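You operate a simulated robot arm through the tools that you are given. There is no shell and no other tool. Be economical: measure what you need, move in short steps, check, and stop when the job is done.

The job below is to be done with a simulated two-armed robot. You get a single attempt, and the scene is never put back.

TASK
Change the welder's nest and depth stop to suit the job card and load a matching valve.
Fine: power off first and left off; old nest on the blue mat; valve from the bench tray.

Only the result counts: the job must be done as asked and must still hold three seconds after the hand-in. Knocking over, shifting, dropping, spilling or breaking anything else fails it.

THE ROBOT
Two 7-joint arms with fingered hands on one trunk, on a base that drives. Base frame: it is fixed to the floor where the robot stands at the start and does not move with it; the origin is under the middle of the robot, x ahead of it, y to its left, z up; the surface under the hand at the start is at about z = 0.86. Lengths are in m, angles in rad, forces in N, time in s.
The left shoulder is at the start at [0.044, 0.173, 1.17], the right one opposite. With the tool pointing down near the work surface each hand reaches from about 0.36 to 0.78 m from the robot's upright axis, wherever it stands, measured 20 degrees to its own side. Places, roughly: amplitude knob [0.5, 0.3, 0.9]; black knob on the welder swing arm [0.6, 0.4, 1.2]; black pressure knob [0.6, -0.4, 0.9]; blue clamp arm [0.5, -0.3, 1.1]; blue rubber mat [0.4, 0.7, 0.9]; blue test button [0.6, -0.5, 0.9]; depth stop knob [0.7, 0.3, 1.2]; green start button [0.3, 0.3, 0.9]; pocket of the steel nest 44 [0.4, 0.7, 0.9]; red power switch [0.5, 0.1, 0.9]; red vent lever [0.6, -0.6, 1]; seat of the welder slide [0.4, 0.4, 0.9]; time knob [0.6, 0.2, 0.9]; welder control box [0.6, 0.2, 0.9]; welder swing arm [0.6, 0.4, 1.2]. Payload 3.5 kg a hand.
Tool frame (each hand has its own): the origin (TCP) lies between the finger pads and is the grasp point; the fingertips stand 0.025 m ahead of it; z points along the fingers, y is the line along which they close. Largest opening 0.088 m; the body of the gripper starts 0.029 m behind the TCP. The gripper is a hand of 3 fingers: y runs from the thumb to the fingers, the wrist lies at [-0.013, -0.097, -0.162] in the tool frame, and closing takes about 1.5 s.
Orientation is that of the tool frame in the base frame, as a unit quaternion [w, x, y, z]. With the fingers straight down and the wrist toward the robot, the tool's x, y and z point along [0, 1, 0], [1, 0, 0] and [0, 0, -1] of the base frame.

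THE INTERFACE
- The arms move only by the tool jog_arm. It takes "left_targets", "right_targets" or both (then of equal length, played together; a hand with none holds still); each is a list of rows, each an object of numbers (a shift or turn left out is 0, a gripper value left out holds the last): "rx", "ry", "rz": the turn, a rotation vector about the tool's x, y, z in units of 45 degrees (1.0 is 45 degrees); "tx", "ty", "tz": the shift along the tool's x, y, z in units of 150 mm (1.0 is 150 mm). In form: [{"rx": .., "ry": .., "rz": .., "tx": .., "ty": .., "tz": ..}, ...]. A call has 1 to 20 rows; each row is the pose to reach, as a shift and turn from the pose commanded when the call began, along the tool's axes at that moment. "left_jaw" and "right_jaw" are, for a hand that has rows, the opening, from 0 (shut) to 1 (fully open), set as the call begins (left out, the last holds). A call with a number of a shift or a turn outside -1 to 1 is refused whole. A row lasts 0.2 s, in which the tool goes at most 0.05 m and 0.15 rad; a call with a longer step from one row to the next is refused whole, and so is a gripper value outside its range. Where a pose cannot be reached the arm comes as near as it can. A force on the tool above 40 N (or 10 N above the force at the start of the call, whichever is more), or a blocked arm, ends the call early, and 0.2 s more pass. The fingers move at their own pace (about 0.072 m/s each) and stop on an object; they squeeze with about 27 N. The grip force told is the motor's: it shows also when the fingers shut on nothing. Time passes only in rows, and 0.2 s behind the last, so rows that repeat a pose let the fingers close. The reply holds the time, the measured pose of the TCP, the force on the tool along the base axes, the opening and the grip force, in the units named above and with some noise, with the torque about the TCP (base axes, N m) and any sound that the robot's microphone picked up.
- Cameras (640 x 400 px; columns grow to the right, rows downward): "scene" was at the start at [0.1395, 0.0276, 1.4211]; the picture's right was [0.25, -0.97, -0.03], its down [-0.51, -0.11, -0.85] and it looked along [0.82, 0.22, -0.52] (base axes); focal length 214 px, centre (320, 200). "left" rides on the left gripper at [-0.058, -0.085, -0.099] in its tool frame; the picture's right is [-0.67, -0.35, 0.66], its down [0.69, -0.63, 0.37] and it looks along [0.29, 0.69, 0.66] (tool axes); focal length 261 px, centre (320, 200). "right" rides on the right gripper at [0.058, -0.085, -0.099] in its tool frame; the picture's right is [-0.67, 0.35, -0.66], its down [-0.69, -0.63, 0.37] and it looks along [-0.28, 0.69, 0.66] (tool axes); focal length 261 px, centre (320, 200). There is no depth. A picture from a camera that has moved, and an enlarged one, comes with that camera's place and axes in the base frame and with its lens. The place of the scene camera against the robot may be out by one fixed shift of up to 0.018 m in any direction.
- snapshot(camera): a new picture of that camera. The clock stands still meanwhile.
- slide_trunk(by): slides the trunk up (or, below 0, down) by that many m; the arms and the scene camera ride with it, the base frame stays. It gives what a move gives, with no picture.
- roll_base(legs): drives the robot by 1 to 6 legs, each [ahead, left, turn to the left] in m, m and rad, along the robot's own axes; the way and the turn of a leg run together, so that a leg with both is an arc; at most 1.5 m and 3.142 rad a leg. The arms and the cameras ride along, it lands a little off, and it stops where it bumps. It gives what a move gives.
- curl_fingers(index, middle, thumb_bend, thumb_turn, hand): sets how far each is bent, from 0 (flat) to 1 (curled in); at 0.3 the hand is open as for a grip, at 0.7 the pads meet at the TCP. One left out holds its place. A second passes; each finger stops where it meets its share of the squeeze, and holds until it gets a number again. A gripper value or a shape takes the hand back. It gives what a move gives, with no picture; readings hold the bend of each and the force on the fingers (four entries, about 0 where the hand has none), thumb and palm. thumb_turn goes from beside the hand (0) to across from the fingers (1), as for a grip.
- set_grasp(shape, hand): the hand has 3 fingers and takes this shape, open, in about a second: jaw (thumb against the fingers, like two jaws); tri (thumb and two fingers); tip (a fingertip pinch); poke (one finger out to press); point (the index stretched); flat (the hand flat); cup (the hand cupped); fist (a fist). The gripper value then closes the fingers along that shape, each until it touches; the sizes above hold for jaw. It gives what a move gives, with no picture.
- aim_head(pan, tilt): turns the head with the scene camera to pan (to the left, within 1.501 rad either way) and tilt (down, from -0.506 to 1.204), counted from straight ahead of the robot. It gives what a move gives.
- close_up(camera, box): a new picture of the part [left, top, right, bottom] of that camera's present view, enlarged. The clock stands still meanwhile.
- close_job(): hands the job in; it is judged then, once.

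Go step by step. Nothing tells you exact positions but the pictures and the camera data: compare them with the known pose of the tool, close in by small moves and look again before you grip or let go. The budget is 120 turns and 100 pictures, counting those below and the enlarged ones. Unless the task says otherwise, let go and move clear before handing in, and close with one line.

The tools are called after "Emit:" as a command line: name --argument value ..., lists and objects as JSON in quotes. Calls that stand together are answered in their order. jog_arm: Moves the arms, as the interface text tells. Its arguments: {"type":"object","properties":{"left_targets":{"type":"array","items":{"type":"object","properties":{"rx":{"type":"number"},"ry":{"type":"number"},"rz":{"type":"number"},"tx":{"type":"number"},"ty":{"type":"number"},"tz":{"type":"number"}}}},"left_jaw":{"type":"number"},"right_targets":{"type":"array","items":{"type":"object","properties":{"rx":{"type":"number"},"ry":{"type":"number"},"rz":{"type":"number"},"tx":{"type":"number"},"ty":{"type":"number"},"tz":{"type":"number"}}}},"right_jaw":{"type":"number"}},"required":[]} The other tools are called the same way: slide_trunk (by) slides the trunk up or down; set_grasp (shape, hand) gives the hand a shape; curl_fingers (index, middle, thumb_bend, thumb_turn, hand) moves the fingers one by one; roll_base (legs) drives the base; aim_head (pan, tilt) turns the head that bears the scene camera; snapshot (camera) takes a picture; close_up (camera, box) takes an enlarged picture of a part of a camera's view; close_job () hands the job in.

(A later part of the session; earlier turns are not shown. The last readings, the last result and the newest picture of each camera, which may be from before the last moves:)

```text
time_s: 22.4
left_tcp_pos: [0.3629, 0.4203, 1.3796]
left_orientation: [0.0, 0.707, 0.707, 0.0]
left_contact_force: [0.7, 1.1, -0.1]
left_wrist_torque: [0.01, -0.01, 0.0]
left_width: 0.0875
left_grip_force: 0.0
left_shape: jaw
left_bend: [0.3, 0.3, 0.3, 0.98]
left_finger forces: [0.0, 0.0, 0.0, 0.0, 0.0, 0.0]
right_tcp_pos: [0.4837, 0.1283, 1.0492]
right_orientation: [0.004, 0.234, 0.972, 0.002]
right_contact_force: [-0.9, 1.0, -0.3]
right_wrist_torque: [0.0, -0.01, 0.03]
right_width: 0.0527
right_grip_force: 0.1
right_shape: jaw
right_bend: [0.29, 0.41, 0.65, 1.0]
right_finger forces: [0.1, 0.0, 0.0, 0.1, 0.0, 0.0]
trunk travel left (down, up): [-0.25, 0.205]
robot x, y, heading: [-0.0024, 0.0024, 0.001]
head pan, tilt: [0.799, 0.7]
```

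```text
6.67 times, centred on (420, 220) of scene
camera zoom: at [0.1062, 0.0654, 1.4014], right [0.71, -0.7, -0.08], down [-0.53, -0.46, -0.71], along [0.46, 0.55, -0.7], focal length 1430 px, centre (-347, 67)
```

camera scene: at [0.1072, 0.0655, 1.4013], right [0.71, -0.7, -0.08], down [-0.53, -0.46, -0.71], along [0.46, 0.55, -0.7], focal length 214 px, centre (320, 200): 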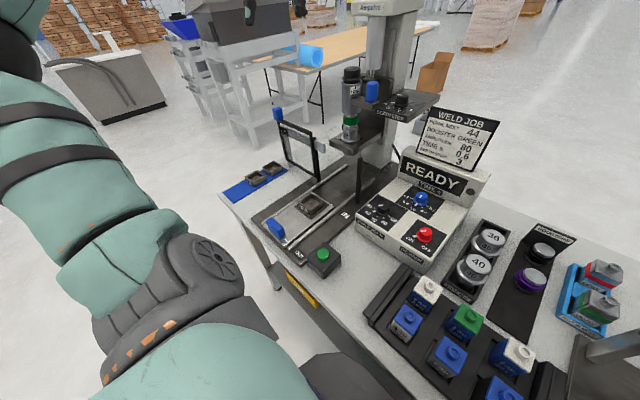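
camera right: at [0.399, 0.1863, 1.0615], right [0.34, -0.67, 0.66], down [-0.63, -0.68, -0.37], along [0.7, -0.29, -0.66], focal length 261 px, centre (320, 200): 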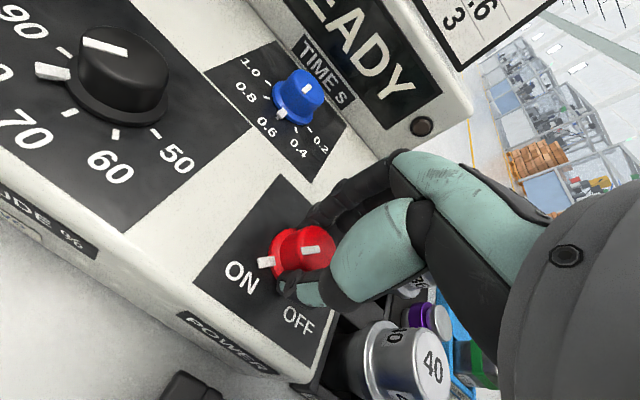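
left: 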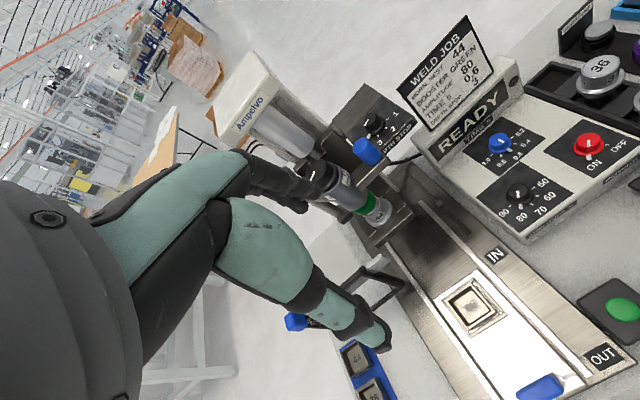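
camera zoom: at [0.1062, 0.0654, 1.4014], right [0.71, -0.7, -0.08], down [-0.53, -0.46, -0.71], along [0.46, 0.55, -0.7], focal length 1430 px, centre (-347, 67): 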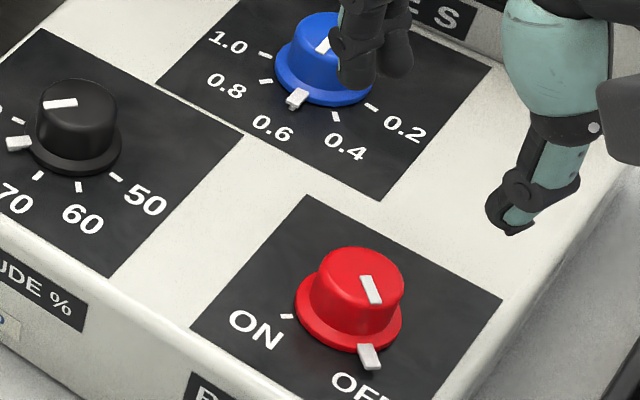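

The pointer now sits on the OFF tick. I'll raise the right hand clear and check that the display has gone out.

Emit:
jog_arm --right_targets '[{"tz": -0.3, "tx": 0.0}, {"tz": -0.6}, {"tz": -0.9}, {"tz": -1.0, "rz": 0.15}, {"tz": -1.0, "rz": 0.3}, {"tz": -1.0, "rz": 0.45}, {"tz": -1.0, "rz": 0.6}, {"tz": -1.0, "rz": 0.75}, {"tz": -1.0, "rz": 0.9}, {"tz": -1.0, "rz": 1.0}]'

Emit:
snapshot --camera "scene"

Emit:
close_up --camera "scene" --box '[340, 60, 450, 130]'

```text
time_s: 24.6
left_tcp_pos: [0.3647, 0.4201, 1.3782]
left_orientation: [0.001, 0.707, 0.707, -0.001]
left_contact_force: [0.0, -0.1, 0.2]
left_wrist_torque: [0.0, 0.01, -0.03]
left_width: 0.0874
left_grip_force: 0.1
left_shape: jaw
left_bend: [0.3, 0.3, 0.3, 0.98]
left_finger forces: [0.1, 0.0, 0.1, 0.0, 0.1, 0.0]
right_tcp_pos: [0.4795, 0.1296, 1.2012]
right_orientation: [0.003, 0.59, 0.808, 0.003]
right_contact_force: [-0.9, -0.5, 0.6]
right_wrist_torque: [0.0, 0.0, 0.0]
right_width: 0.0528
right_grip_force: 0.1
right_shape: jaw
right_bend: [0.29, 0.41, 0.65, 1.0]
right_finger forces: [0.0, 0.0, 0.0, 0.0, 0.0, 0.1]
right hand out of reach, approached as far as the arm can: row 1, 2, 3, 4
trunk travel left (down, up): [-0.25, 0.205]
robot x, y, heading: [-0.0003, 0.0, -0.002]
head pan, tilt: [0.799, 0.7]
```

```text
69 pictures are left
camera scene: at [0.107, 0.0659, 1.4013], right [0.71, -0.7, -0.08], down [-0.53, -0.46, -0.71], along [0.46, 0.55, -0.7], focal length 214 px, centre (320, 200)
```

scene: 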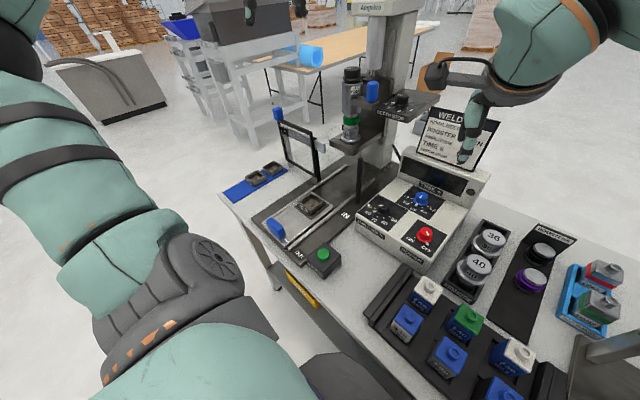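

```text
5.71 times, centred on (395, 95) of scene
camera zoom: at [0.107, 0.0659, 1.4013], right [0.71, -0.7, -0.08], down [-0.53, -0.46, -0.71], along [0.46, 0.55, -0.7], focal length 1226 px, centre (-109, 800)
```

zoom: 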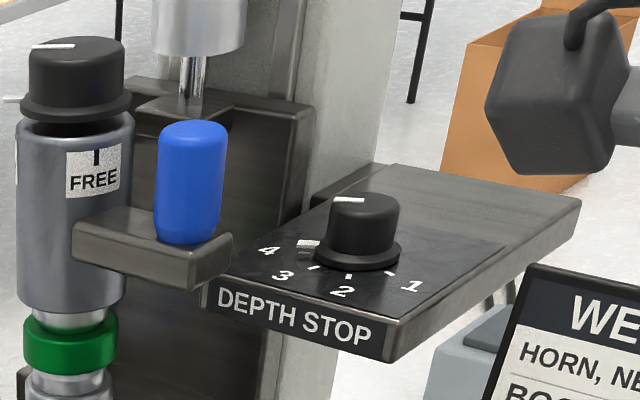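

The display is dark, so power is off. I'll pull the right hand back and drive left about 0.25 m so the mat, the stop knob and the tray are all in easy reach.

Emit:
jog_arm --right_targets '[{"tz": -0.25}, {"tx": -0.08, "ty": -0.2, "tz": -0.35}, {"tx": -0.16, "ty": -0.4, "tz": -0.5}, {"tx": -0.24, "ty": -0.6, "tz": -0.6}, {"tx": -0.32, "ty": -0.8, "tz": -0.67}, {"tx": -0.39, "ty": -0.95, "tz": -0.67}]'

Emit:
roll_base --legs '[[0, 0.25, 0]]'

Emit:
aim_head --pan 0.3 --tilt 0.6

Emit:
snapshot --camera "scene"

Emit:
snapshot --camera "left"

Emit:
snapshot --camera "right"

```text
time_s: 26.1
left_tcp_pos: [0.3642, 0.4191, 1.3785]
left_orientation: [-0.001, 0.707, 0.707, 0.001]
left_contact_force: [-0.2, 0.6, 0.1]
left_wrist_torque: [0.05, 0.02, 0.01]
left_width: 0.0875
left_grip_force: 0.0
left_shape: jaw
left_bend: [0.3, 0.3, 0.3, 0.98]
left_finger forces: [0.0, 0.0, 0.0, 0.0, 0.0, 0.0]
right_tcp_pos: [0.3622, 0.0264, 1.3021]
right_orientation: [0.003, 0.589, 0.808, 0.005]
right_contact_force: [-0.5, -0.4, -0.3]
right_wrist_torque: [0.0, 0.03, 0.01]
right_width: 0.0528
right_grip_force: 0.1
right_shape: jaw
right_bend: [0.29, 0.41, 0.65, 1.0]
right_finger forces: [0.1, 0.0, 0.0, 0.0, 0.0, 0.0]
trunk travel left (down, up): [-0.25, 0.205]
robot x, y, heading: [-0.0006, 0.0013, -0.001]
head pan, tilt: [0.799, 0.7]
```

```text
time_s: 27.9
left_tcp_pos: [0.362, 0.6661, 1.3786]
left_orientation: [0.0, 0.706, 0.708, 0.001]
left_contact_force: [-0.4, 0.8, 0.3]
left_wrist_torque: [-0.02, 0.0, 0.01]
left_width: 0.0875
left_grip_force: 0.0
left_shape: jaw
left_bend: [0.3, 0.3, 0.3, 0.98]
left_finger forces: [0.0, 0.1, 0.0, 0.1, 0.1, 0.1]
right_tcp_pos: [0.3639, 0.2736, 1.3019]
right_orientation: [0.003, 0.587, 0.81, 0.005]
right_contact_force: [-0.3, 0.5, 0.2]
right_wrist_torque: [-0.01, -0.03, 0.01]
right_width: 0.0526
right_grip_force: 0.0
right_shape: jaw
right_bend: [0.29, 0.41, 0.65, 1.0]
right_finger forces: [0.0, 0.1, 0.0, 0.0, 0.0, 0.0]
trunk travel left (down, up): [-0.25, 0.205]
robot x, y, heading: [-0.0016, 0.2442, 0.003]
head pan, tilt: [0.799, 0.7]
```

```text
time_s: 28.8
left_tcp_pos: [0.3614, 0.6676, 1.3778]
left_orientation: [0.0, 0.705, 0.709, 0.001]
left_contact_force: [0.4, 0.8, 0.1]
left_wrist_torque: [-0.01, 0.05, -0.02]
left_width: 0.0876
left_grip_force: 0.0
left_shape: jaw
left_bend: [0.3, 0.3, 0.3, 0.98]
left_finger forces: [0.1, 0.0, 0.0, 0.1, 0.0, 0.1]
right_tcp_pos: [0.3628, 0.2756, 1.3002]
right_orientation: [0.004, 0.587, 0.81, 0.003]
right_contact_force: [0.1, -0.1, 0.5]
right_wrist_torque: [-0.02, 0.03, 0.01]
right_width: 0.0526
right_grip_force: 0.0
right_shape: jaw
right_bend: [0.29, 0.41, 0.65, 1.0]
right_finger forces: [0.1, 0.0, 0.0, 0.0, 0.0, 0.1]
trunk travel left (down, up): [-0.25, 0.205]
robot x, y, heading: [-0.0035, 0.2457, 0.004]
head pan, tilt: [0.3, 0.6]
```

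```text
67 pictures are left
camera scene: at [0.1324, 0.2769, 1.4071], right [0.3, -0.95, -0.03], down [-0.63, -0.17, -0.76], along [0.72, 0.25, -0.65], focal length 214 px, centre (320, 200)
```

scene: 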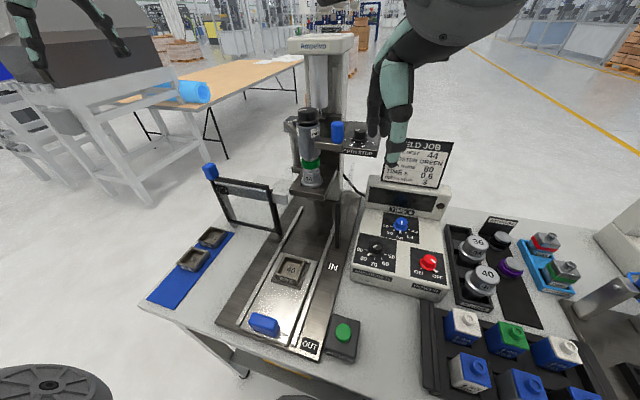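

```text
66 pictures are left
camera left: at [0.2763, 0.6089, 1.4773], right [-0.34, -0.67, -0.66], down [-0.63, 0.68, -0.37], along [0.69, 0.29, -0.66], focal length 261 px, centre (320, 200)
```

left: 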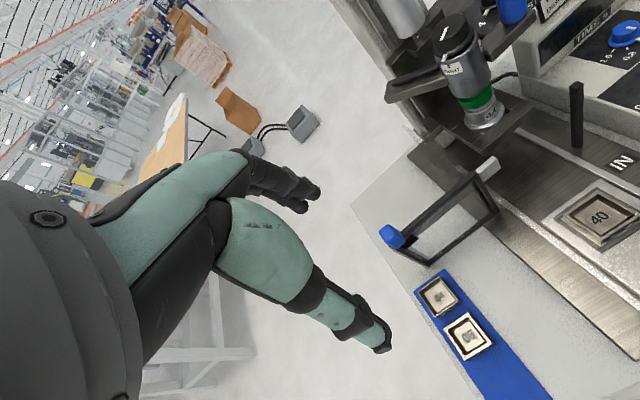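

```text
65 pictures are left
camera right: at [0.2632, 0.3026, 1.4006], right [0.53, -0.53, 0.66], down [-0.38, -0.85, -0.37], along [0.76, -0.05, -0.65], focal length 261 px, centre (320, 200)
```

right: 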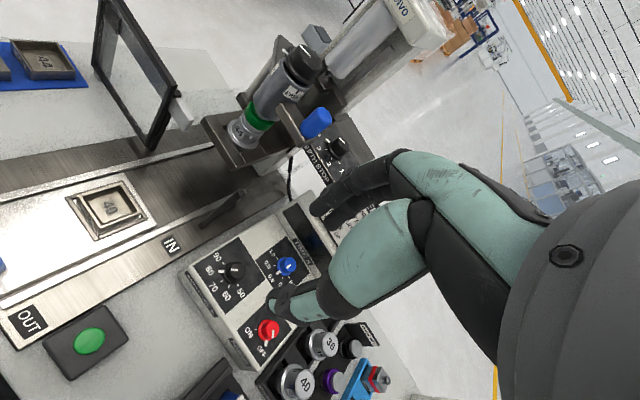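

From the hand camera the depth-stop knob is near (0.634, 0.337, 1.178). I'll bring the right hand in high, from the box side, to keep clear of the booster and blue handle.

Emit:
jog_arm --right_targets '[{"tz": -0.3}, {"tx": -0.03, "ty": 0.3, "tz": -0.3}, {"tx": -0.06, "ty": 0.6, "tz": -0.3}, {"tx": -0.09, "ty": 0.9, "tz": -0.3}]'

Emit:
snapshot --camera "right"

```text
time_s: 29.8
left_tcp_pos: [0.3624, 0.6686, 1.3778]
left_orientation: [0.0, 0.705, 0.709, 0.0]
left_contact_force: [-0.3, 0.6, 0.1]
left_wrist_torque: [0.0, 0.04, 0.03]
left_width: 0.0878
left_grip_force: 0.1
left_shape: jaw
left_bend: [0.3, 0.3, 0.3, 0.98]
left_finger forces: [0.0, 0.0, 0.0, 0.0, 0.1, 0.1]
right_tcp_pos: [0.4954, 0.3063, 1.3456]
right_orientation: [0.004, 0.586, 0.81, 0.003]
right_contact_force: [0.4, 0.2, -0.2]
right_wrist_torque: [0.01, 0.01, -0.02]
right_width: 0.0528
right_grip_force: 0.2
right_shape: jaw
right_bend: [0.29, 0.41, 0.65, 1.0]
right_finger forces: [0.0, 0.1, 0.0, 0.0, 0.0, 0.0]
trunk travel left (down, up): [-0.25, 0.205]
robot x, y, heading: [0.0011, 0.2466, 0.006]
head pan, tilt: [0.3, 0.6]
```

```text
64 pictures are left
camera right: at [0.3967, 0.3338, 1.445], right [0.53, -0.53, 0.66], down [-0.38, -0.85, -0.37], along [0.75, -0.05, -0.65], focal length 261 px, centre (320, 200)
```

right: 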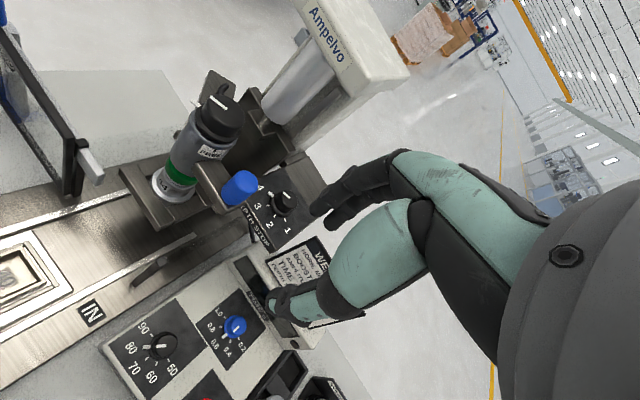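

Emit:
jog_arm --right_targets '[{"tx": -0.02, "ty": 0.28}, {"tx": -0.04, "ty": 0.56, "tz": 0.1}, {"tx": -0.06, "ty": 0.82, "tz": 0.25}, {"tx": -0.06, "ty": 0.82, "tz": 0.4}]'

Emit:
snapshot --camera "right"

Emit:
snapshot --camera "scene"

```text
time_s: 30.8
left_tcp_pos: [0.3645, 0.6653, 1.3783]
left_orientation: [-0.002, 0.705, 0.709, 0.001]
left_contact_force: [0.9, -1.1, -0.6]
left_wrist_torque: [0.02, 0.03, -0.01]
left_width: 0.0876
left_grip_force: 0.1
left_shape: jaw
left_bend: [0.3, 0.3, 0.3, 0.98]
left_finger forces: [0.0, 0.0, 0.1, 0.1, 0.0, 0.0]
right_tcp_pos: [0.5994, 0.2703, 1.2968]
right_orientation: [0.002, 0.587, 0.81, 0.003]
right_contact_force: [-0.6, -0.8, -0.1]
right_wrist_torque: [0.04, 0.02, 0.0]
right_width: 0.0529
right_grip_force: 0.1
right_shape: jaw
right_bend: [0.29, 0.41, 0.65, 1.0]
right_finger forces: [0.1, 0.0, 0.0, 0.0, 0.1, 0.0]
right hand out of reach, approached as far as the arm can: row 2, 3, 4
trunk travel left (down, up): [-0.25, 0.205]
robot x, y, heading: [-0.0003, 0.2466, 0.006]
head pan, tilt: [0.3, 0.6]
```

```text
63 pictures are left
camera right: at [0.4998, 0.2973, 1.3966], right [0.54, -0.53, 0.66], down [-0.38, -0.85, -0.37], along [0.75, -0.05, -0.66], focal length 261 px, centre (320, 200)
```

right: 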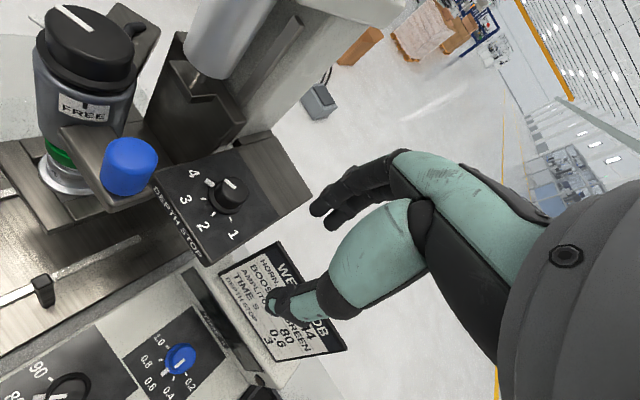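

```text
62 pictures are left
camera scene: at [0.1363, 0.2744, 1.4066], right [0.3, -0.95, -0.04], down [-0.63, -0.17, -0.76], along [0.72, 0.25, -0.65], focal length 214 px, centre (320, 200)
```

scene: 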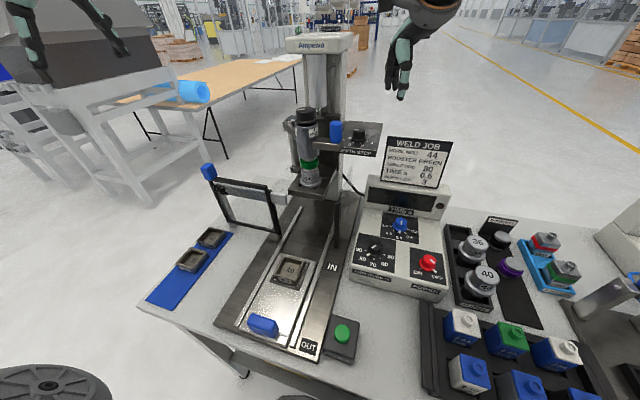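

The knob triangulates to (0.662, 0.339, 1.155), and the right arm is short of it from here. I'll pull back, drive another 0.15 m left, and approach again.

Emit:
jog_arm --right_targets '[{"ty": -0.2, "tz": -0.2}, {"ty": -0.45, "tz": -0.3}, {"ty": -0.7, "tz": -0.3}, {"ty": -0.95, "tz": -0.3}]'

Emit:
jog_arm --right_targets '[{"ty": -0.25}, {"ty": -0.5}, {"ty": -0.5}]'

Emit:
roll_base --legs '[[0, 0.15, 0]]'

```text
time_s: 31.8
left_tcp_pos: [0.3592, 0.6669, 1.3793]
left_orientation: [0.0, 0.705, 0.709, 0.001]
left_contact_force: [-0.5, 0.0, -0.2]
left_wrist_torque: [-0.02, 0.01, 0.01]
left_width: 0.0878
left_grip_force: 0.1
left_shape: jaw
left_bend: [0.3, 0.3, 0.3, 0.98]
left_finger forces: [0.0, 0.1, 0.1, 0.0, 0.1, 0.0]
right_tcp_pos: [0.4517, 0.2247, 1.348]
right_orientation: [0.005, 0.586, 0.81, 0.005]
right_contact_force: [0.1, -0.1, 0.0]
right_wrist_torque: [0.0, 0.01, 0.02]
right_width: 0.0524
right_grip_force: 0.1
right_shape: jaw
right_bend: [0.29, 0.41, 0.65, 1.0]
right_finger forces: [0.0, 0.1, 0.1, 0.0, 0.0, 0.0]
trunk travel left (down, up): [-0.25, 0.205]
robot x, y, heading: [0.0007, 0.2504, 0.005]
head pan, tilt: [0.3, 0.6]
```

```text
time_s: 32.6
left_tcp_pos: [0.3626, 0.6682, 1.3775]
left_orientation: [0.0, 0.705, 0.709, 0.001]
left_contact_force: [0.1, -0.2, -0.2]
left_wrist_torque: [-0.02, 0.02, 0.03]
left_width: 0.0877
left_grip_force: 0.1
left_shape: jaw
left_bend: [0.3, 0.3, 0.3, 0.98]
left_finger forces: [0.0, 0.0, 0.0, 0.0, 0.0, 0.0]
right_tcp_pos: [0.383, 0.202, 1.3461]
right_orientation: [0.003, 0.586, 0.81, 0.003]
right_contact_force: [0.0, 0.8, 0.2]
right_wrist_torque: [-0.03, 0.02, 0.0]
right_width: 0.0526
right_grip_force: 0.0
right_shape: jaw
right_bend: [0.29, 0.41, 0.65, 1.0]
right_finger forces: [0.0, 0.1, 0.0, 0.0, 0.0, 0.0]
trunk travel left (down, up): [-0.25, 0.205]
robot x, y, heading: [-0.0013, 0.2435, 0.004]
head pan, tilt: [0.3, 0.6]
```

```text
time_s: 34.0
left_tcp_pos: [0.3626, 0.8169, 1.3789]
left_orientation: [-0.001, 0.706, 0.708, 0.001]
left_contact_force: [-0.4, -0.3, -0.2]
left_wrist_torque: [0.0, 0.01, -0.02]
left_width: 0.0877
left_grip_force: 0.2
left_shape: jaw
left_bend: [0.3, 0.3, 0.3, 0.98]
left_finger forces: [0.1, 0.0, 0.0, 0.1, 0.0, 0.1]
right_tcp_pos: [0.3809, 0.3502, 1.3479]
right_orientation: [0.002, 0.587, 0.809, 0.004]
right_contact_force: [-0.5, 0.3, 0.0]
right_wrist_torque: [0.04, 0.01, -0.03]
right_width: 0.0528
right_grip_force: 0.1
right_shape: jaw
right_bend: [0.29, 0.41, 0.65, 1.0]
right_finger forces: [0.0, 0.1, 0.0, 0.1, 0.0, 0.0]
trunk travel left (down, up): [-0.25, 0.205]
robot x, y, heading: [-0.0012, 0.4004, 0.006]
head pan, tilt: [0.3, 0.6]
```

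Emit:
jog_arm --right_targets '[{"tx": -0.2, "ty": 0.26}, {"tx": -0.4, "ty": 0.52}, {"tx": -0.6, "ty": 0.78}]'

Emit:
jog_arm --right_targets '[{"tx": -0.02, "ty": 0.3}, {"tx": -0.04, "ty": 0.6}, {"tx": -0.06, "ty": 0.9}, {"tx": -0.06, "ty": 0.93, "tz": 0.2}, {"tx": -0.06, "ty": 0.93, "tz": 0.4}]'

Emit:
snapshot --camera "right"

Emit:
snapshot --camera "scene"

```text
time_s: 34.8
left_tcp_pos: [0.3629, 0.8208, 1.377]
left_orientation: [0.0, 0.706, 0.708, 0.0]
left_contact_force: [0.8, 0.8, -0.1]
left_wrist_torque: [-0.02, -0.02, 0.02]
left_width: 0.0877
left_grip_force: 0.1
left_shape: jaw
left_bend: [0.3, 0.3, 0.3, 0.98]
left_finger forces: [0.0, 0.1, 0.0, 0.0, 0.0, 0.1]
right_tcp_pos: [0.5236, 0.307, 1.3445]
right_orientation: [0.004, 0.588, 0.809, 0.002]
right_contact_force: [-0.7, -0.7, 0.8]
right_wrist_torque: [0.02, 0.03, -0.01]
right_width: 0.0529
right_grip_force: 0.2
right_shape: jaw
right_bend: [0.29, 0.41, 0.65, 1.0]
right_finger forces: [0.0, 0.0, 0.0, 0.1, 0.0, 0.1]
trunk travel left (down, up): [-0.25, 0.205]
robot x, y, heading: [-0.0025, 0.3993, 0.002]
head pan, tilt: [0.3, 0.6]
```

```text
time_s: 36.0
left_tcp_pos: [0.366, 0.8176, 1.3759]
left_orientation: [-0.002, 0.707, 0.708, -0.001]
left_contact_force: [0.6, 0.2, 0.5]
left_wrist_torque: [-0.01, 0.03, 0.01]
left_width: 0.0876
left_grip_force: 0.1
left_shape: jaw
left_bend: [0.3, 0.3, 0.3, 0.98]
left_finger forces: [0.0, 0.0, 0.0, 0.0, 0.0, 0.0]
right_tcp_pos: [0.613, 0.2982, 1.2371]
right_orientation: [0.001, 0.588, 0.809, 0.003]
right_contact_force: [1.7, -0.4, -0.4]
right_wrist_torque: [0.0, 0.04, -0.01]
right_width: 0.0527
right_grip_force: 0.0
right_shape: jaw
right_bend: [0.29, 0.4, 0.65, 1.0]
right_finger forces: [0.1, 0.0, 0.0, 0.0, 0.0, 0.0]
right hand out of reach, approached as far as the arm can: row 1, 2, 3, 4, 5
trunk travel left (down, up): [-0.25, 0.205]
robot x, y, heading: [-0.0037, 0.398, 0.004]
head pan, tilt: [0.3, 0.6]
```

```text
61 pictures are left
camera right: at [0.5145, 0.3261, 1.3374], right [0.53, -0.53, 0.66], down [-0.39, -0.84, -0.37], along [0.75, -0.06, -0.66], focal length 261 px, centre (320, 200)
```

right: 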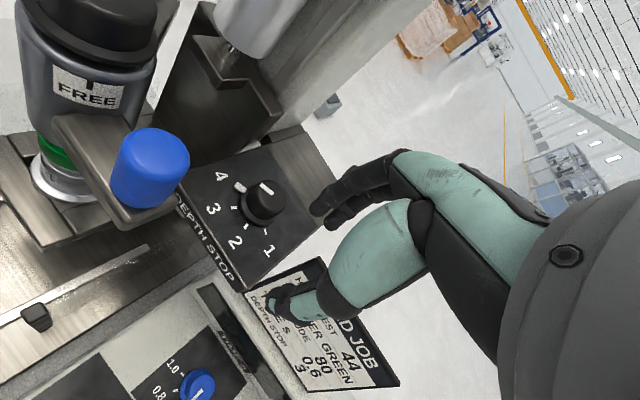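

```text
60 pictures are left
camera scene: at [0.1358, 0.4295, 1.4062], right [0.3, -0.95, -0.03], down [-0.63, -0.17, -0.76], along [0.72, 0.25, -0.65], focal length 214 px, centre (320, 200)
```

scene: 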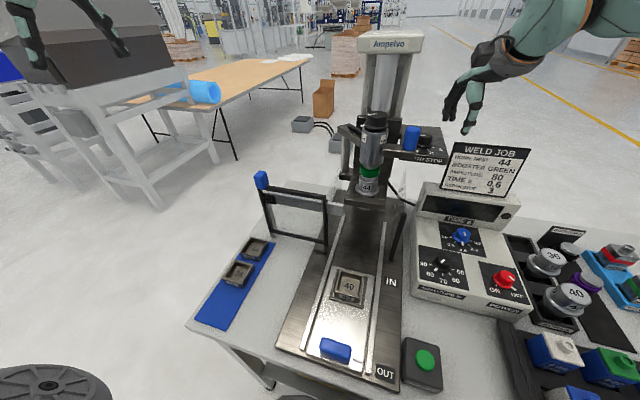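

The arm is limited by working so high. Raising the trunk 0.2 m should give the reach.

Emit:
slide_trunk --by 0.2

```text
time_s: 38.1
left_tcp_pos: [0.3631, 0.8209, 1.5789]
left_orientation: [-0.001, 0.706, 0.708, 0.001]
left_contact_force: [-0.2, 0.6, 0.0]
left_wrist_torque: [0.0, -0.02, -0.05]
left_width: 0.0878
left_grip_force: 0.1
left_shape: jaw
left_bend: [0.3, 0.3, 0.3, 0.98]
left_finger forces: [0.1, 0.0, 0.0, 0.1, 0.1, 0.0]
right_tcp_pos: [0.5828, 0.3005, 1.4927]
right_orientation: [0.036, 0.587, 0.808, 0.028]
right_contact_force: [-0.2, -0.4, -0.1]
right_wrist_torque: [-0.03, 0.01, 0.01]
right_width: 0.0529
right_grip_force: 0.1
right_shape: jaw
right_bend: [0.29, 0.4, 0.65, 1.0]
right_finger forces: [0.1, 0.1, 0.0, 0.1, 0.0, 0.0]
trunk travel left (down, up): [-0.45, 0.005]
robot x, y, heading: [-0.0038, 0.4033, -0.0]
head pan, tilt: [0.3, 0.6]
```

Emit:
jog_arm --right_targets '[{"tz": 0.2}, {"tz": 0.4}, {"tz": 0.6}, {"tz": 0.6}]'

```text
time_s: 39.1
left_tcp_pos: [0.3614, 0.8205, 1.5781]
left_orientation: [0.0, 0.706, 0.708, 0.001]
left_contact_force: [0.2, -0.5, 1.2]
left_wrist_torque: [0.0, -0.02, 0.06]
left_width: 0.0876
left_grip_force: 0.1
left_shape: jaw
left_bend: [0.3, 0.3, 0.3, 0.98]
left_finger forces: [0.1, 0.0, 0.0, 0.0, 0.1, 0.1]
right_tcp_pos: [0.5881, 0.2999, 1.4022]
right_orientation: [0.037, 0.588, 0.808, 0.028]
right_contact_force: [-0.8, 0.0, -1.0]
right_wrist_torque: [-0.02, 0.0, 0.0]
right_width: 0.0527
right_grip_force: 0.0
right_shape: jaw
right_bend: [0.29, 0.4, 0.65, 1.0]
right_finger forces: [0.0, 0.0, 0.0, 0.0, 0.1, 0.0]
trunk travel left (down, up): [-0.45, 0.005]
robot x, y, heading: [-0.0, 0.3974, 0.003]
head pan, tilt: [0.3, 0.6]
```

Emit:
jog_arm --right_targets '[{"rx": 0.111, "ry": 0.032, "tx": 0.05, "ty": 0.2}, {"rx": 0.111, "ry": 0.032, "tx": 0.107, "ty": 0.418, "tz": 0.1}, {"rx": 0.111, "ry": 0.032, "tx": 0.107, "ty": 0.418, "tz": 0.4}, {"rx": 0.111, "ry": 0.032, "tx": 0.107, "ty": 0.418, "tz": 0.7}, {"rx": 0.111, "ry": 0.032, "tx": 0.107, "ty": 0.418, "tz": 0.9}]'

Emit:
snapshot --camera "right"

```text
time_s: 40.3
left_tcp_pos: [0.3632, 0.8205, 1.5795]
left_orientation: [0.0, 0.706, 0.708, 0.001]
left_contact_force: [-0.1, -1.2, 0.1]
left_wrist_torque: [-0.02, 0.0, 0.0]
left_width: 0.0877
left_grip_force: 0.1
left_shape: jaw
left_bend: [0.3, 0.3, 0.3, 0.98]
left_finger forces: [0.0, 0.1, 0.0, 0.0, 0.0, 0.0]
right_tcp_pos: [0.6563, 0.3374, 1.2741]
right_orientation: [0.0, 0.588, 0.809, 0.0]
right_contact_force: [0.2, -0.4, -0.2]
right_wrist_torque: [0.0, -0.02, -0.02]
right_width: 0.0528
right_grip_force: 0.1
right_shape: jaw
right_bend: [0.29, 0.4, 0.65, 1.0]
right_finger forces: [0.0, 0.0, 0.0, 0.0, 0.1, 0.0]
right hand out of reach, approached as far as the arm can: row 2, 3
trunk travel left (down, up): [-0.45, 0.005]
robot x, y, heading: [-0.0046, 0.3981, 0.003]
head pan, tilt: [0.3, 0.6]
```

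```text
59 pictures are left
camera right: at [0.5574, 0.366, 1.374], right [0.54, -0.53, 0.66], down [-0.39, -0.85, -0.37], along [0.75, -0.06, -0.66], focal length 261 px, centre (320, 200)
```

right: 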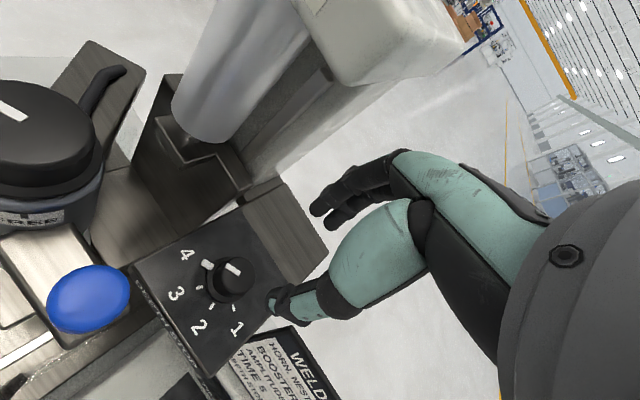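

I'm now above the knob at (0.662, 0.339). I'll enlarge it to judge the turn angle.

Emit:
close_up --camera "right" --box '[150, 230, 310, 340]'

```text
3.64 times, centred on (230, 285) of right
camera zoom: at [0.5574, 0.366, 1.374], right [0.54, -0.53, 0.66], down [-0.39, -0.85, -0.37], along [0.75, -0.06, -0.66], focal length 948 px, centre (647, -109)
```

zoom: 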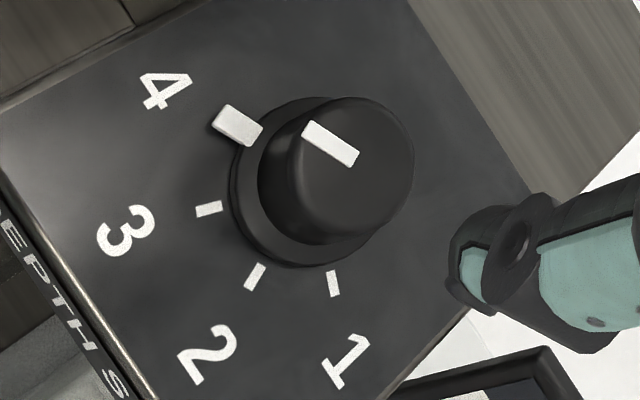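

Ticks are 50° apart, so 4→3 is 50° counter-clockwise. I'll pre-turn the hand slightly clockwise and descend around the knob.

Emit:
jog_arm --right_targets '[{"rz": 0.15, "ty": 0.04, "tz": 0.1}, {"rz": 0.3, "ty": 0.04, "tz": 0.25}, {"rz": 0.3, "ty": 0.04, "tz": 0.4}, {"rz": 0.3, "ty": 0.04, "tz": 0.55}, {"rz": 0.3, "ty": 0.04, "tz": 0.65}, {"rz": 0.3, "ty": 0.04, "tz": 0.65}]'

Emit:
snapshot --camera "right"

```text
time_s: 41.7
left_tcp_pos: [0.3608, 0.8192, 1.5788]
left_orientation: [0.0, 0.707, 0.707, 0.001]
left_contact_force: [-0.1, -0.3, -0.4]
left_wrist_torque: [0.0, -0.05, 0.01]
left_width: 0.0878
left_grip_force: 0.0
left_shape: jaw
left_bend: [0.3, 0.3, 0.3, 0.98]
left_finger forces: [0.0, 0.0, 0.0, 0.0, 0.1, 0.0]
right_tcp_pos: [0.6625, 0.337, 1.1759]
right_orientation: [0.001, 0.679, 0.734, 0.001]
right_contact_force: [1.5, 0.0, 6.3]
right_wrist_torque: [0.0, -0.13, 0.03]
right_width: 0.0525
right_grip_force: 0.1
right_shape: jaw
right_bend: [0.29, 0.4, 0.65, 1.0]
right_finger forces: [0.4, 3.2, 0.1, 0.1, 2.1, 0.0]
trunk travel left (down, up): [-0.45, 0.005]
robot x, y, heading: [-0.0069, 0.3977, -0.001]
head pan, tilt: [0.3, 0.6]
```

```text
57 pictures are left
camera right: at [0.5727, 0.3881, 1.2758], right [0.4, -0.64, 0.66], down [-0.57, -0.73, -0.37], along [0.72, -0.23, -0.66], focal length 261 px, centre (320, 200)
```

right: 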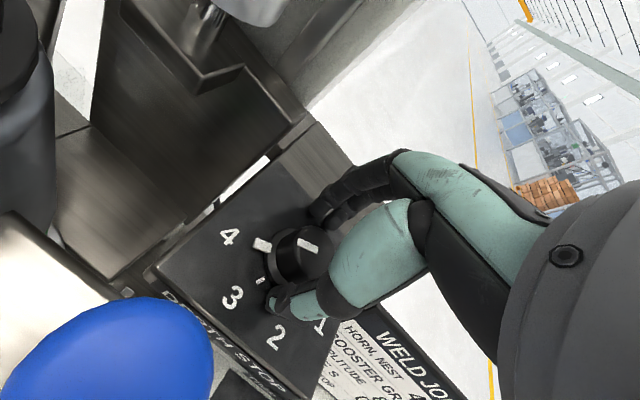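

I'm just touching the panel. I'll lift 2 mm, grip, and turn 50°.

Emit:
jog_arm --right_jaw 0.0 --right_targets '[{"tz": -0.015}, {"tz": -0.015}, {"tz": -0.015}, {"tz": -0.015}, {"tz": -0.015}, {"tz": -0.015}, {"tz": -0.015}]'

Emit:
jog_arm --right_targets '[{"rz": -0.17}, {"rz": -0.34}, {"rz": -0.51}, {"rz": -0.68}, {"rz": -0.85}, {"rz": -1.0}, {"rz": -1.0}]'

Emit:
snapshot --camera "right"

Emit:
close_up --camera "scene" --box '[340, 120, 500, 220]'

```text
time_s: 43.3
left_tcp_pos: [0.3589, 0.8206, 1.5801]
left_orientation: [0.0, 0.706, 0.708, 0.002]
left_contact_force: [0.1, 0.6, 0.1]
left_wrist_torque: [0.0, -0.01, 0.04]
left_width: 0.0878
left_grip_force: 0.1
left_shape: jaw
left_bend: [0.3, 0.3, 0.3, 0.98]
left_finger forces: [0.0, 0.0, 0.0, 0.1, 0.0, 0.0]
right_tcp_pos: [0.6582, 0.3372, 1.1782]
right_orientation: [0.002, 0.678, 0.735, 0.0]
right_contact_force: [-16.9, 0.7, -9.2]
right_wrist_torque: [0.03, 0.27, -0.01]
right_width: 0.0223
right_grip_force: 27.2
right_shape: jaw
right_bend: [0.74, 0.74, 0.72, 1.0]
right_finger forces: [12.4, 2.3, 0.0, 0.0, 30.6, 0.0]
trunk travel left (down, up): [-0.45, 0.005]
robot x, y, heading: [0.0007, 0.3998, 0.001]
head pan, tilt: [0.3, 0.6]
```

```text
time_s: 44.9
left_tcp_pos: [0.3618, 0.8186, 1.5795]
left_orientation: [0.0, 0.706, 0.708, 0.001]
left_contact_force: [0.3, -0.6, -0.2]
left_wrist_torque: [0.0, -0.02, 0.03]
left_width: 0.0878
left_grip_force: 0.0
left_shape: jaw
left_bend: [0.3, 0.3, 0.3, 0.98]
left_finger forces: [0.1, 0.1, 0.0, 0.0, 0.0, 0.0]
right_tcp_pos: [0.6447, 0.3169, 1.2177]
right_orientation: [0.01, 0.528, 0.849, 0.006]
right_contact_force: [0.6, 0.7, 0.1]
right_wrist_torque: [-0.01, -0.03, 0.02]
right_width: 0.0167
right_grip_force: 27.0
right_shape: jaw
right_bend: [0.75, 0.75, 0.86, 1.0]
right_finger forces: [0.0, 0.0, 0.0, 0.1, 0.0, 0.0]
right hand out of reach, approached as far as the arm can: row 3, 4, 5, 6, 7
trunk travel left (down, up): [-0.45, 0.005]
robot x, y, heading: [0.0003, 0.4007, 0.005]
head pan, tilt: [0.3, 0.6]
```

```text
56 pictures are left
camera right: at [0.5413, 0.3309, 1.3156], right [0.59, -0.45, 0.67], down [-0.25, -0.89, -0.37], along [0.76, 0.05, -0.64], focal length 261 px, centre (320, 200)
```

right: 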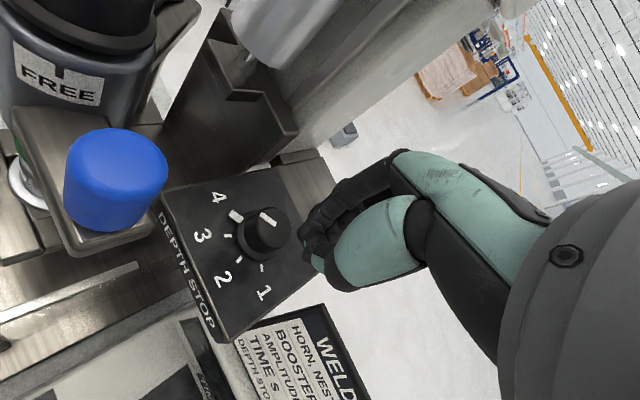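

```text
4.00 times, centred on (420, 170) of scene
camera zoom: at [0.073, 0.4289, 1.6218], right [0.3, -0.95, 0.0], down [-0.54, -0.17, -0.83], along [0.79, 0.25, -0.56], focal length 858 px, centre (-80, 320)
```

zoom: 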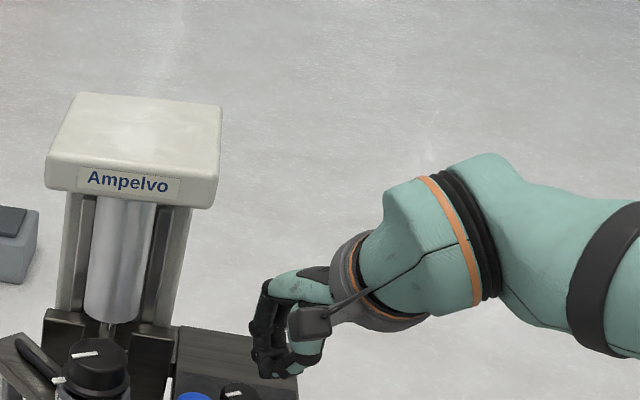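

The hand slipped off at its reach limit with the knob nearly unmoved. I'll retract, then reposition the base slightly forward and further left, and retry.

Emit:
jog_arm --right_jaw 0.6 --right_targets '[{"tz": -0.2}, {"tz": -0.4}, {"tz": -0.6}, {"tz": -0.8}, {"tz": -0.9, "ty": -0.2}, {"tz": -0.9, "ty": -0.45}, {"tz": -0.9, "ty": -0.7}, {"tz": -0.9, "ty": -0.95}]'

Emit:
aim_head --pan 0.0 --tilt 1.2

Emit:
snapshot --camera "scene"

```text
time_s: 46.7
left_tcp_pos: [0.361, 0.8188, 1.579]
left_orientation: [0.0, 0.707, 0.708, 0.001]
left_contact_force: [1.0, -0.4, -0.1]
left_wrist_torque: [0.01, 0.02, -0.03]
left_width: 0.0879
left_grip_force: 0.1
left_shape: jaw
left_bend: [0.3, 0.3, 0.3, 0.98]
left_finger forces: [0.0, 0.1, 0.1, 0.0, 0.0, 0.0]
right_tcp_pos: [0.5063, 0.2548, 1.3504]
right_orientation: [0.01, 0.528, 0.849, 0.007]
right_contact_force: [0.6, -0.4, -0.4]
right_wrist_torque: [0.0, 0.01, -0.02]
right_width: 0.0524
right_grip_force: 0.1
right_shape: jaw
right_bend: [0.29, 0.4, 0.65, 1.0]
right_finger forces: [0.0, 0.0, 0.0, 0.0, 0.0, 0.0]
right hand out of reach, approached as far as the arm can: row 1, 2, 3, 4, 5
trunk travel left (down, up): [-0.45, 0.005]
robot x, y, heading: [0.0007, 0.3964, 0.007]
head pan, tilt: [0.3, 0.6]
```

```text
time_s: 47.7
left_tcp_pos: [0.3618, 0.8208, 1.5776]
left_orientation: [-0.001, 0.706, 0.708, 0.001]
left_contact_force: [0.7, -0.6, -0.2]
left_wrist_torque: [0.01, 0.0, 0.0]
left_width: 0.0877
left_grip_force: 0.0
left_shape: jaw
left_bend: [0.3, 0.3, 0.3, 0.98]
left_finger forces: [0.0, 0.0, 0.0, 0.0, 0.1, 0.1]
right_tcp_pos: [0.5087, 0.2559, 1.3507]
right_orientation: [0.01, 0.528, 0.849, 0.005]
right_contact_force: [0.1, -0.7, -0.5]
right_wrist_torque: [-0.01, 0.01, 0.0]
right_width: 0.0528
right_grip_force: 0.1
right_shape: jaw
right_bend: [0.29, 0.4, 0.65, 1.0]
right_finger forces: [0.1, 0.1, 0.0, 0.1, 0.0, 0.0]
trunk travel left (down, up): [-0.45, 0.005]
robot x, y, heading: [-0.0018, 0.4034, 0.0]
head pan, tilt: [0.0, 1.201]
```

```text
54 pictures are left
camera scene: at [0.0451, 0.4039, 1.5773], right [0.0, -1.0, 0.0], down [-0.93, 0.0, -0.36], along [0.36, 0.0, -0.93], focal length 214 px, centre (320, 200)
```

scene: 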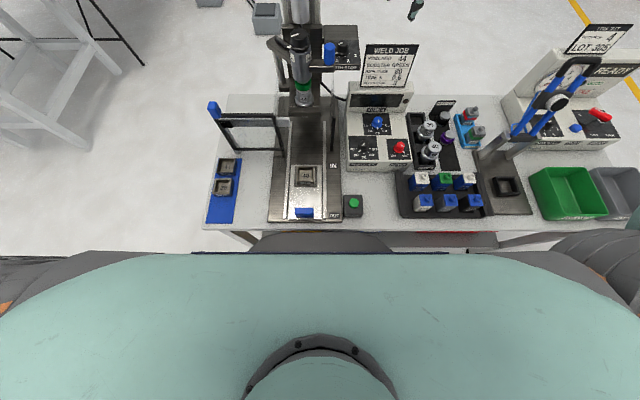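

The base is close under the bench, so I'd rather turn than push forward: turning left brings the right shoulder forward and puts the knob on its natural side. I'll retract the right hand further first.

Emit:
jog_arm --right_targets '[{"ty": -0.25, "tx": 0.08}, {"ty": -0.5, "tx": 0.16}, {"ty": -0.75, "tx": 0.24}, {"ty": -0.95, "tx": 0.32, "tz": -0.1}]'

Emit:
roll_base --legs '[[0, 0, 0.4]]'

Emit:
aim_head --pan -0.2 --tilt 0.6

Emit:
snapshot --camera "scene"

```text
time_s: 48.7
left_tcp_pos: [0.3609, 0.8196, 1.5793]
left_orientation: [-0.001, 0.707, 0.708, 0.001]
left_contact_force: [0.4, -0.3, -0.1]
left_wrist_torque: [0.01, -0.02, -0.01]
left_width: 0.0877
left_grip_force: 0.1
left_shape: jaw
left_bend: [0.3, 0.3, 0.3, 0.98]
left_finger forces: [0.0, 0.0, 0.0, 0.0, 0.0, 0.0]
right_tcp_pos: [0.3569, 0.2338, 1.363]
right_orientation: [0.011, 0.528, 0.849, 0.007]
right_contact_force: [-0.3, 0.8, 0.4]
right_wrist_torque: [0.03, 0.02, -0.03]
right_width: 0.0527
right_grip_force: 0.0
right_shape: jaw
right_bend: [0.29, 0.4, 0.65, 1.0]
right_finger forces: [0.1, 0.0, 0.0, 0.0, 0.1, 0.0]
trunk travel left (down, up): [-0.45, 0.005]
robot x, y, heading: [0.0002, 0.3994, 0.001]
head pan, tilt: [0.0, 1.201]
```

```text
time_s: 50.4
left_tcp_pos: [0.1683, 0.9285, 1.5782]
left_orientation: [0.0, 0.55, 0.835, 0.001]
left_contact_force: [0.5, -0.9, -0.1]
left_wrist_torque: [0.01, 0.01, -0.01]
left_width: 0.0877
left_grip_force: 0.1
left_shape: jaw
left_bend: [0.3, 0.3, 0.3, 0.98]
left_finger forces: [0.0, 0.1, 0.0, 0.0, 0.0, 0.1]
right_tcp_pos: [0.3937, 0.3886, 1.3625]
right_orientation: [0.009, 0.347, 0.938, 0.008]
right_contact_force: [-0.2, -0.1, -1.0]
right_wrist_torque: [0.0, 0.01, 0.0]
right_width: 0.0527
right_grip_force: 0.2
right_shape: jaw
right_bend: [0.29, 0.4, 0.65, 1.0]
right_finger forces: [0.0, 0.1, 0.1, 0.0, 0.0, 0.1]
trunk travel left (down, up): [-0.45, 0.005]
robot x, y, heading: [-0.0002, 0.3976, 0.408]
head pan, tilt: [0.0, 1.201]
```

```text
time_s: 51.4
left_tcp_pos: [0.1672, 0.9284, 1.5792]
left_orientation: [0.0, 0.55, 0.835, 0.001]
left_contact_force: [0.4, -0.7, 0.0]
left_wrist_torque: [0.02, 0.03, -0.02]
left_width: 0.0878
left_grip_force: 0.0
left_shape: jaw
left_bend: [0.3, 0.3, 0.3, 0.98]
left_finger forces: [0.0, 0.1, 0.0, 0.1, 0.1, 0.0]
right_tcp_pos: [0.3947, 0.3882, 1.3614]
right_orientation: [0.009, 0.346, 0.938, 0.008]
right_contact_force: [0.0, -0.2, 0.1]
right_wrist_torque: [0.03, 0.0, 0.01]
right_width: 0.0527
right_grip_force: 0.2
right_shape: jaw
right_bend: [0.29, 0.4, 0.65, 1.0]
right_finger forces: [0.0, 0.1, 0.0, 0.0, 0.0, 0.0]
trunk travel left (down, up): [-0.45, 0.005]
robot x, y, heading: [0.0008, 0.3965, 0.402]
head pan, tilt: [-0.201, 0.6]
```

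```text
53 pictures are left
camera scene: at [0.076, 0.4177, 1.6217], right [0.2, -0.98, 0.0], down [-0.55, -0.12, -0.82], along [0.81, 0.17, -0.57], focal length 214 px, centre (320, 200)
```

scene: 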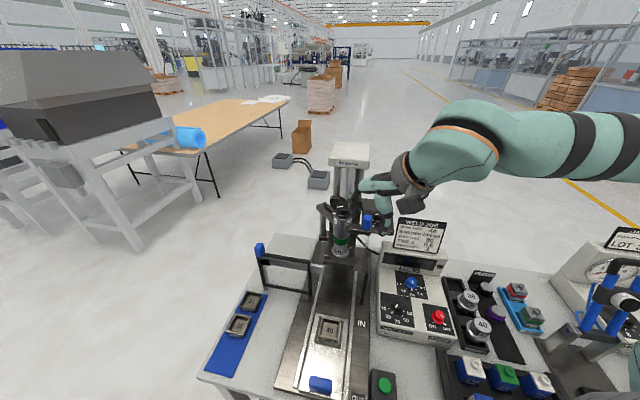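

Emit:
jog_arm --right_targets '[{"rx": 0.027, "ry": 0.014, "rz": 0.15, "tx": -0.12, "ty": -0.04, "tz": -0.1}, {"rx": 0.027, "ry": 0.014, "rz": 0.3, "tx": -0.24, "ty": -0.08, "tz": -0.2}, {"rx": 0.027, "ry": 0.014, "rz": 0.45, "tx": -0.36, "ty": -0.12, "tz": -0.2}, {"rx": 0.027, "ry": 0.014, "rz": 0.6, "tx": -0.5, "ty": -0.16, "tz": -0.2}, {"rx": 0.027, "ry": 0.014, "rz": 0.75, "tx": -0.62, "ty": -0.21, "tz": -0.2}, {"rx": 0.027, "ry": 0.014, "rz": 0.88, "tx": -0.62, "ty": -0.21, "tz": -0.2}]'

```text
time_s: 52.8
left_tcp_pos: [0.1676, 0.9292, 1.5785]
left_orientation: [-0.001, 0.549, 0.836, 0.0]
left_contact_force: [0.3, 0.0, 0.6]
left_wrist_torque: [-0.02, 0.03, 0.02]
left_width: 0.0879
left_grip_force: 0.1
left_shape: jaw
left_bend: [0.3, 0.3, 0.3, 0.98]
left_finger forces: [0.0, 0.0, 0.0, 0.0, 0.0, 0.0]
right_tcp_pos: [0.4437, 0.3036, 1.392]
right_orientation: [-0.003, 0.645, 0.764, 0.003]
right_contact_force: [-0.4, 0.2, 0.2]
right_wrist_torque: [0.0, -0.01, -0.02]
right_width: 0.0527
right_grip_force: 0.0
right_shape: jaw
right_bend: [0.29, 0.4, 0.65, 1.0]
right_finger forces: [0.0, 0.0, 0.0, 0.0, 0.0, 0.1]
trunk travel left (down, up): [-0.45, 0.005]
robot x, y, heading: [0.0006, 0.3999, 0.405]
head pan, tilt: [-0.201, 0.6]
```

Emit:
jog_arm --right_targets '[{"tx": -0.05, "ty": 0.3}, {"tx": -0.1, "ty": 0.6}, {"tx": -0.157, "ty": 0.9}]'

Emit:
jog_arm --right_targets '[{"tx": 0.07, "ty": 0.28}, {"tx": 0.136, "ty": 0.55}, {"tx": 0.136, "ty": 0.56, "tz": 0.3}, {"tx": 0.136, "ty": 0.56, "tz": 0.6}, {"tx": 0.136, "ty": 0.56, "tz": 0.75}]'

Emit:
snapshot --camera "right"

```text
time_s: 53.5
left_tcp_pos: [0.169, 0.929, 1.577]
left_orientation: [0.0, 0.55, 0.835, 0.0]
left_contact_force: [1.1, 0.1, 0.0]
left_wrist_torque: [-0.02, -0.01, -0.02]
left_width: 0.0878
left_grip_force: 0.1
left_shape: jaw
left_bend: [0.3, 0.3, 0.3, 0.98]
left_finger forces: [0.1, 0.1, 0.1, 0.1, 0.0, 0.0]
right_tcp_pos: [0.5867, 0.3044, 1.3909]
right_orientation: [-0.003, 0.644, 0.765, 0.002]
right_contact_force: [1.3, 0.9, 0.5]
right_wrist_torque: [0.03, 0.02, 0.01]
right_width: 0.0526
right_grip_force: 0.1
right_shape: jaw
right_bend: [0.29, 0.4, 0.65, 1.0]
right_finger forces: [0.1, 0.1, 0.0, 0.1, 0.0, 0.0]
trunk travel left (down, up): [-0.45, 0.005]
robot x, y, heading: [0.0011, 0.4, 0.405]
head pan, tilt: [-0.201, 0.6]
```

```text
time_s: 54.8
left_tcp_pos: [0.1678, 0.9303, 1.5778]
left_orientation: [-0.001, 0.55, 0.835, 0.001]
left_contact_force: [0.3, 0.2, 0.1]
left_wrist_torque: [-0.03, 0.02, 0.01]
left_width: 0.0878
left_grip_force: 0.0
left_shape: jaw
left_bend: [0.3, 0.3, 0.3, 0.98]
left_finger forces: [0.0, 0.0, 0.0, 0.0, 0.0, 0.0]
right_tcp_pos: [0.6621, 0.3412, 1.2811]
right_orientation: [-0.003, 0.645, 0.764, 0.002]
right_contact_force: [0.3, -0.7, -0.4]
right_wrist_torque: [0.01, -0.03, -0.03]
right_width: 0.0525
right_grip_force: 0.0
right_shape: jaw
right_bend: [0.29, 0.4, 0.65, 1.0]
right_finger forces: [0.0, 0.0, 0.1, 0.0, 0.0, 0.0]
trunk travel left (down, up): [-0.45, 0.005]
robot x, y, heading: [-0.0019, 0.3999, 0.41]
head pan, tilt: [-0.201, 0.6]
```

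```text
52 pictures are left
camera right: at [0.5694, 0.3814, 1.3828], right [0.46, -0.61, 0.65], down [-0.5, -0.78, -0.37], along [0.73, -0.16, -0.66], focal length 261 px, centre (320, 200)
```

right: 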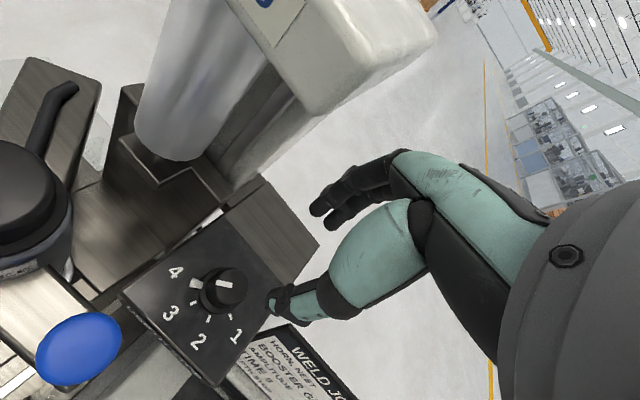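

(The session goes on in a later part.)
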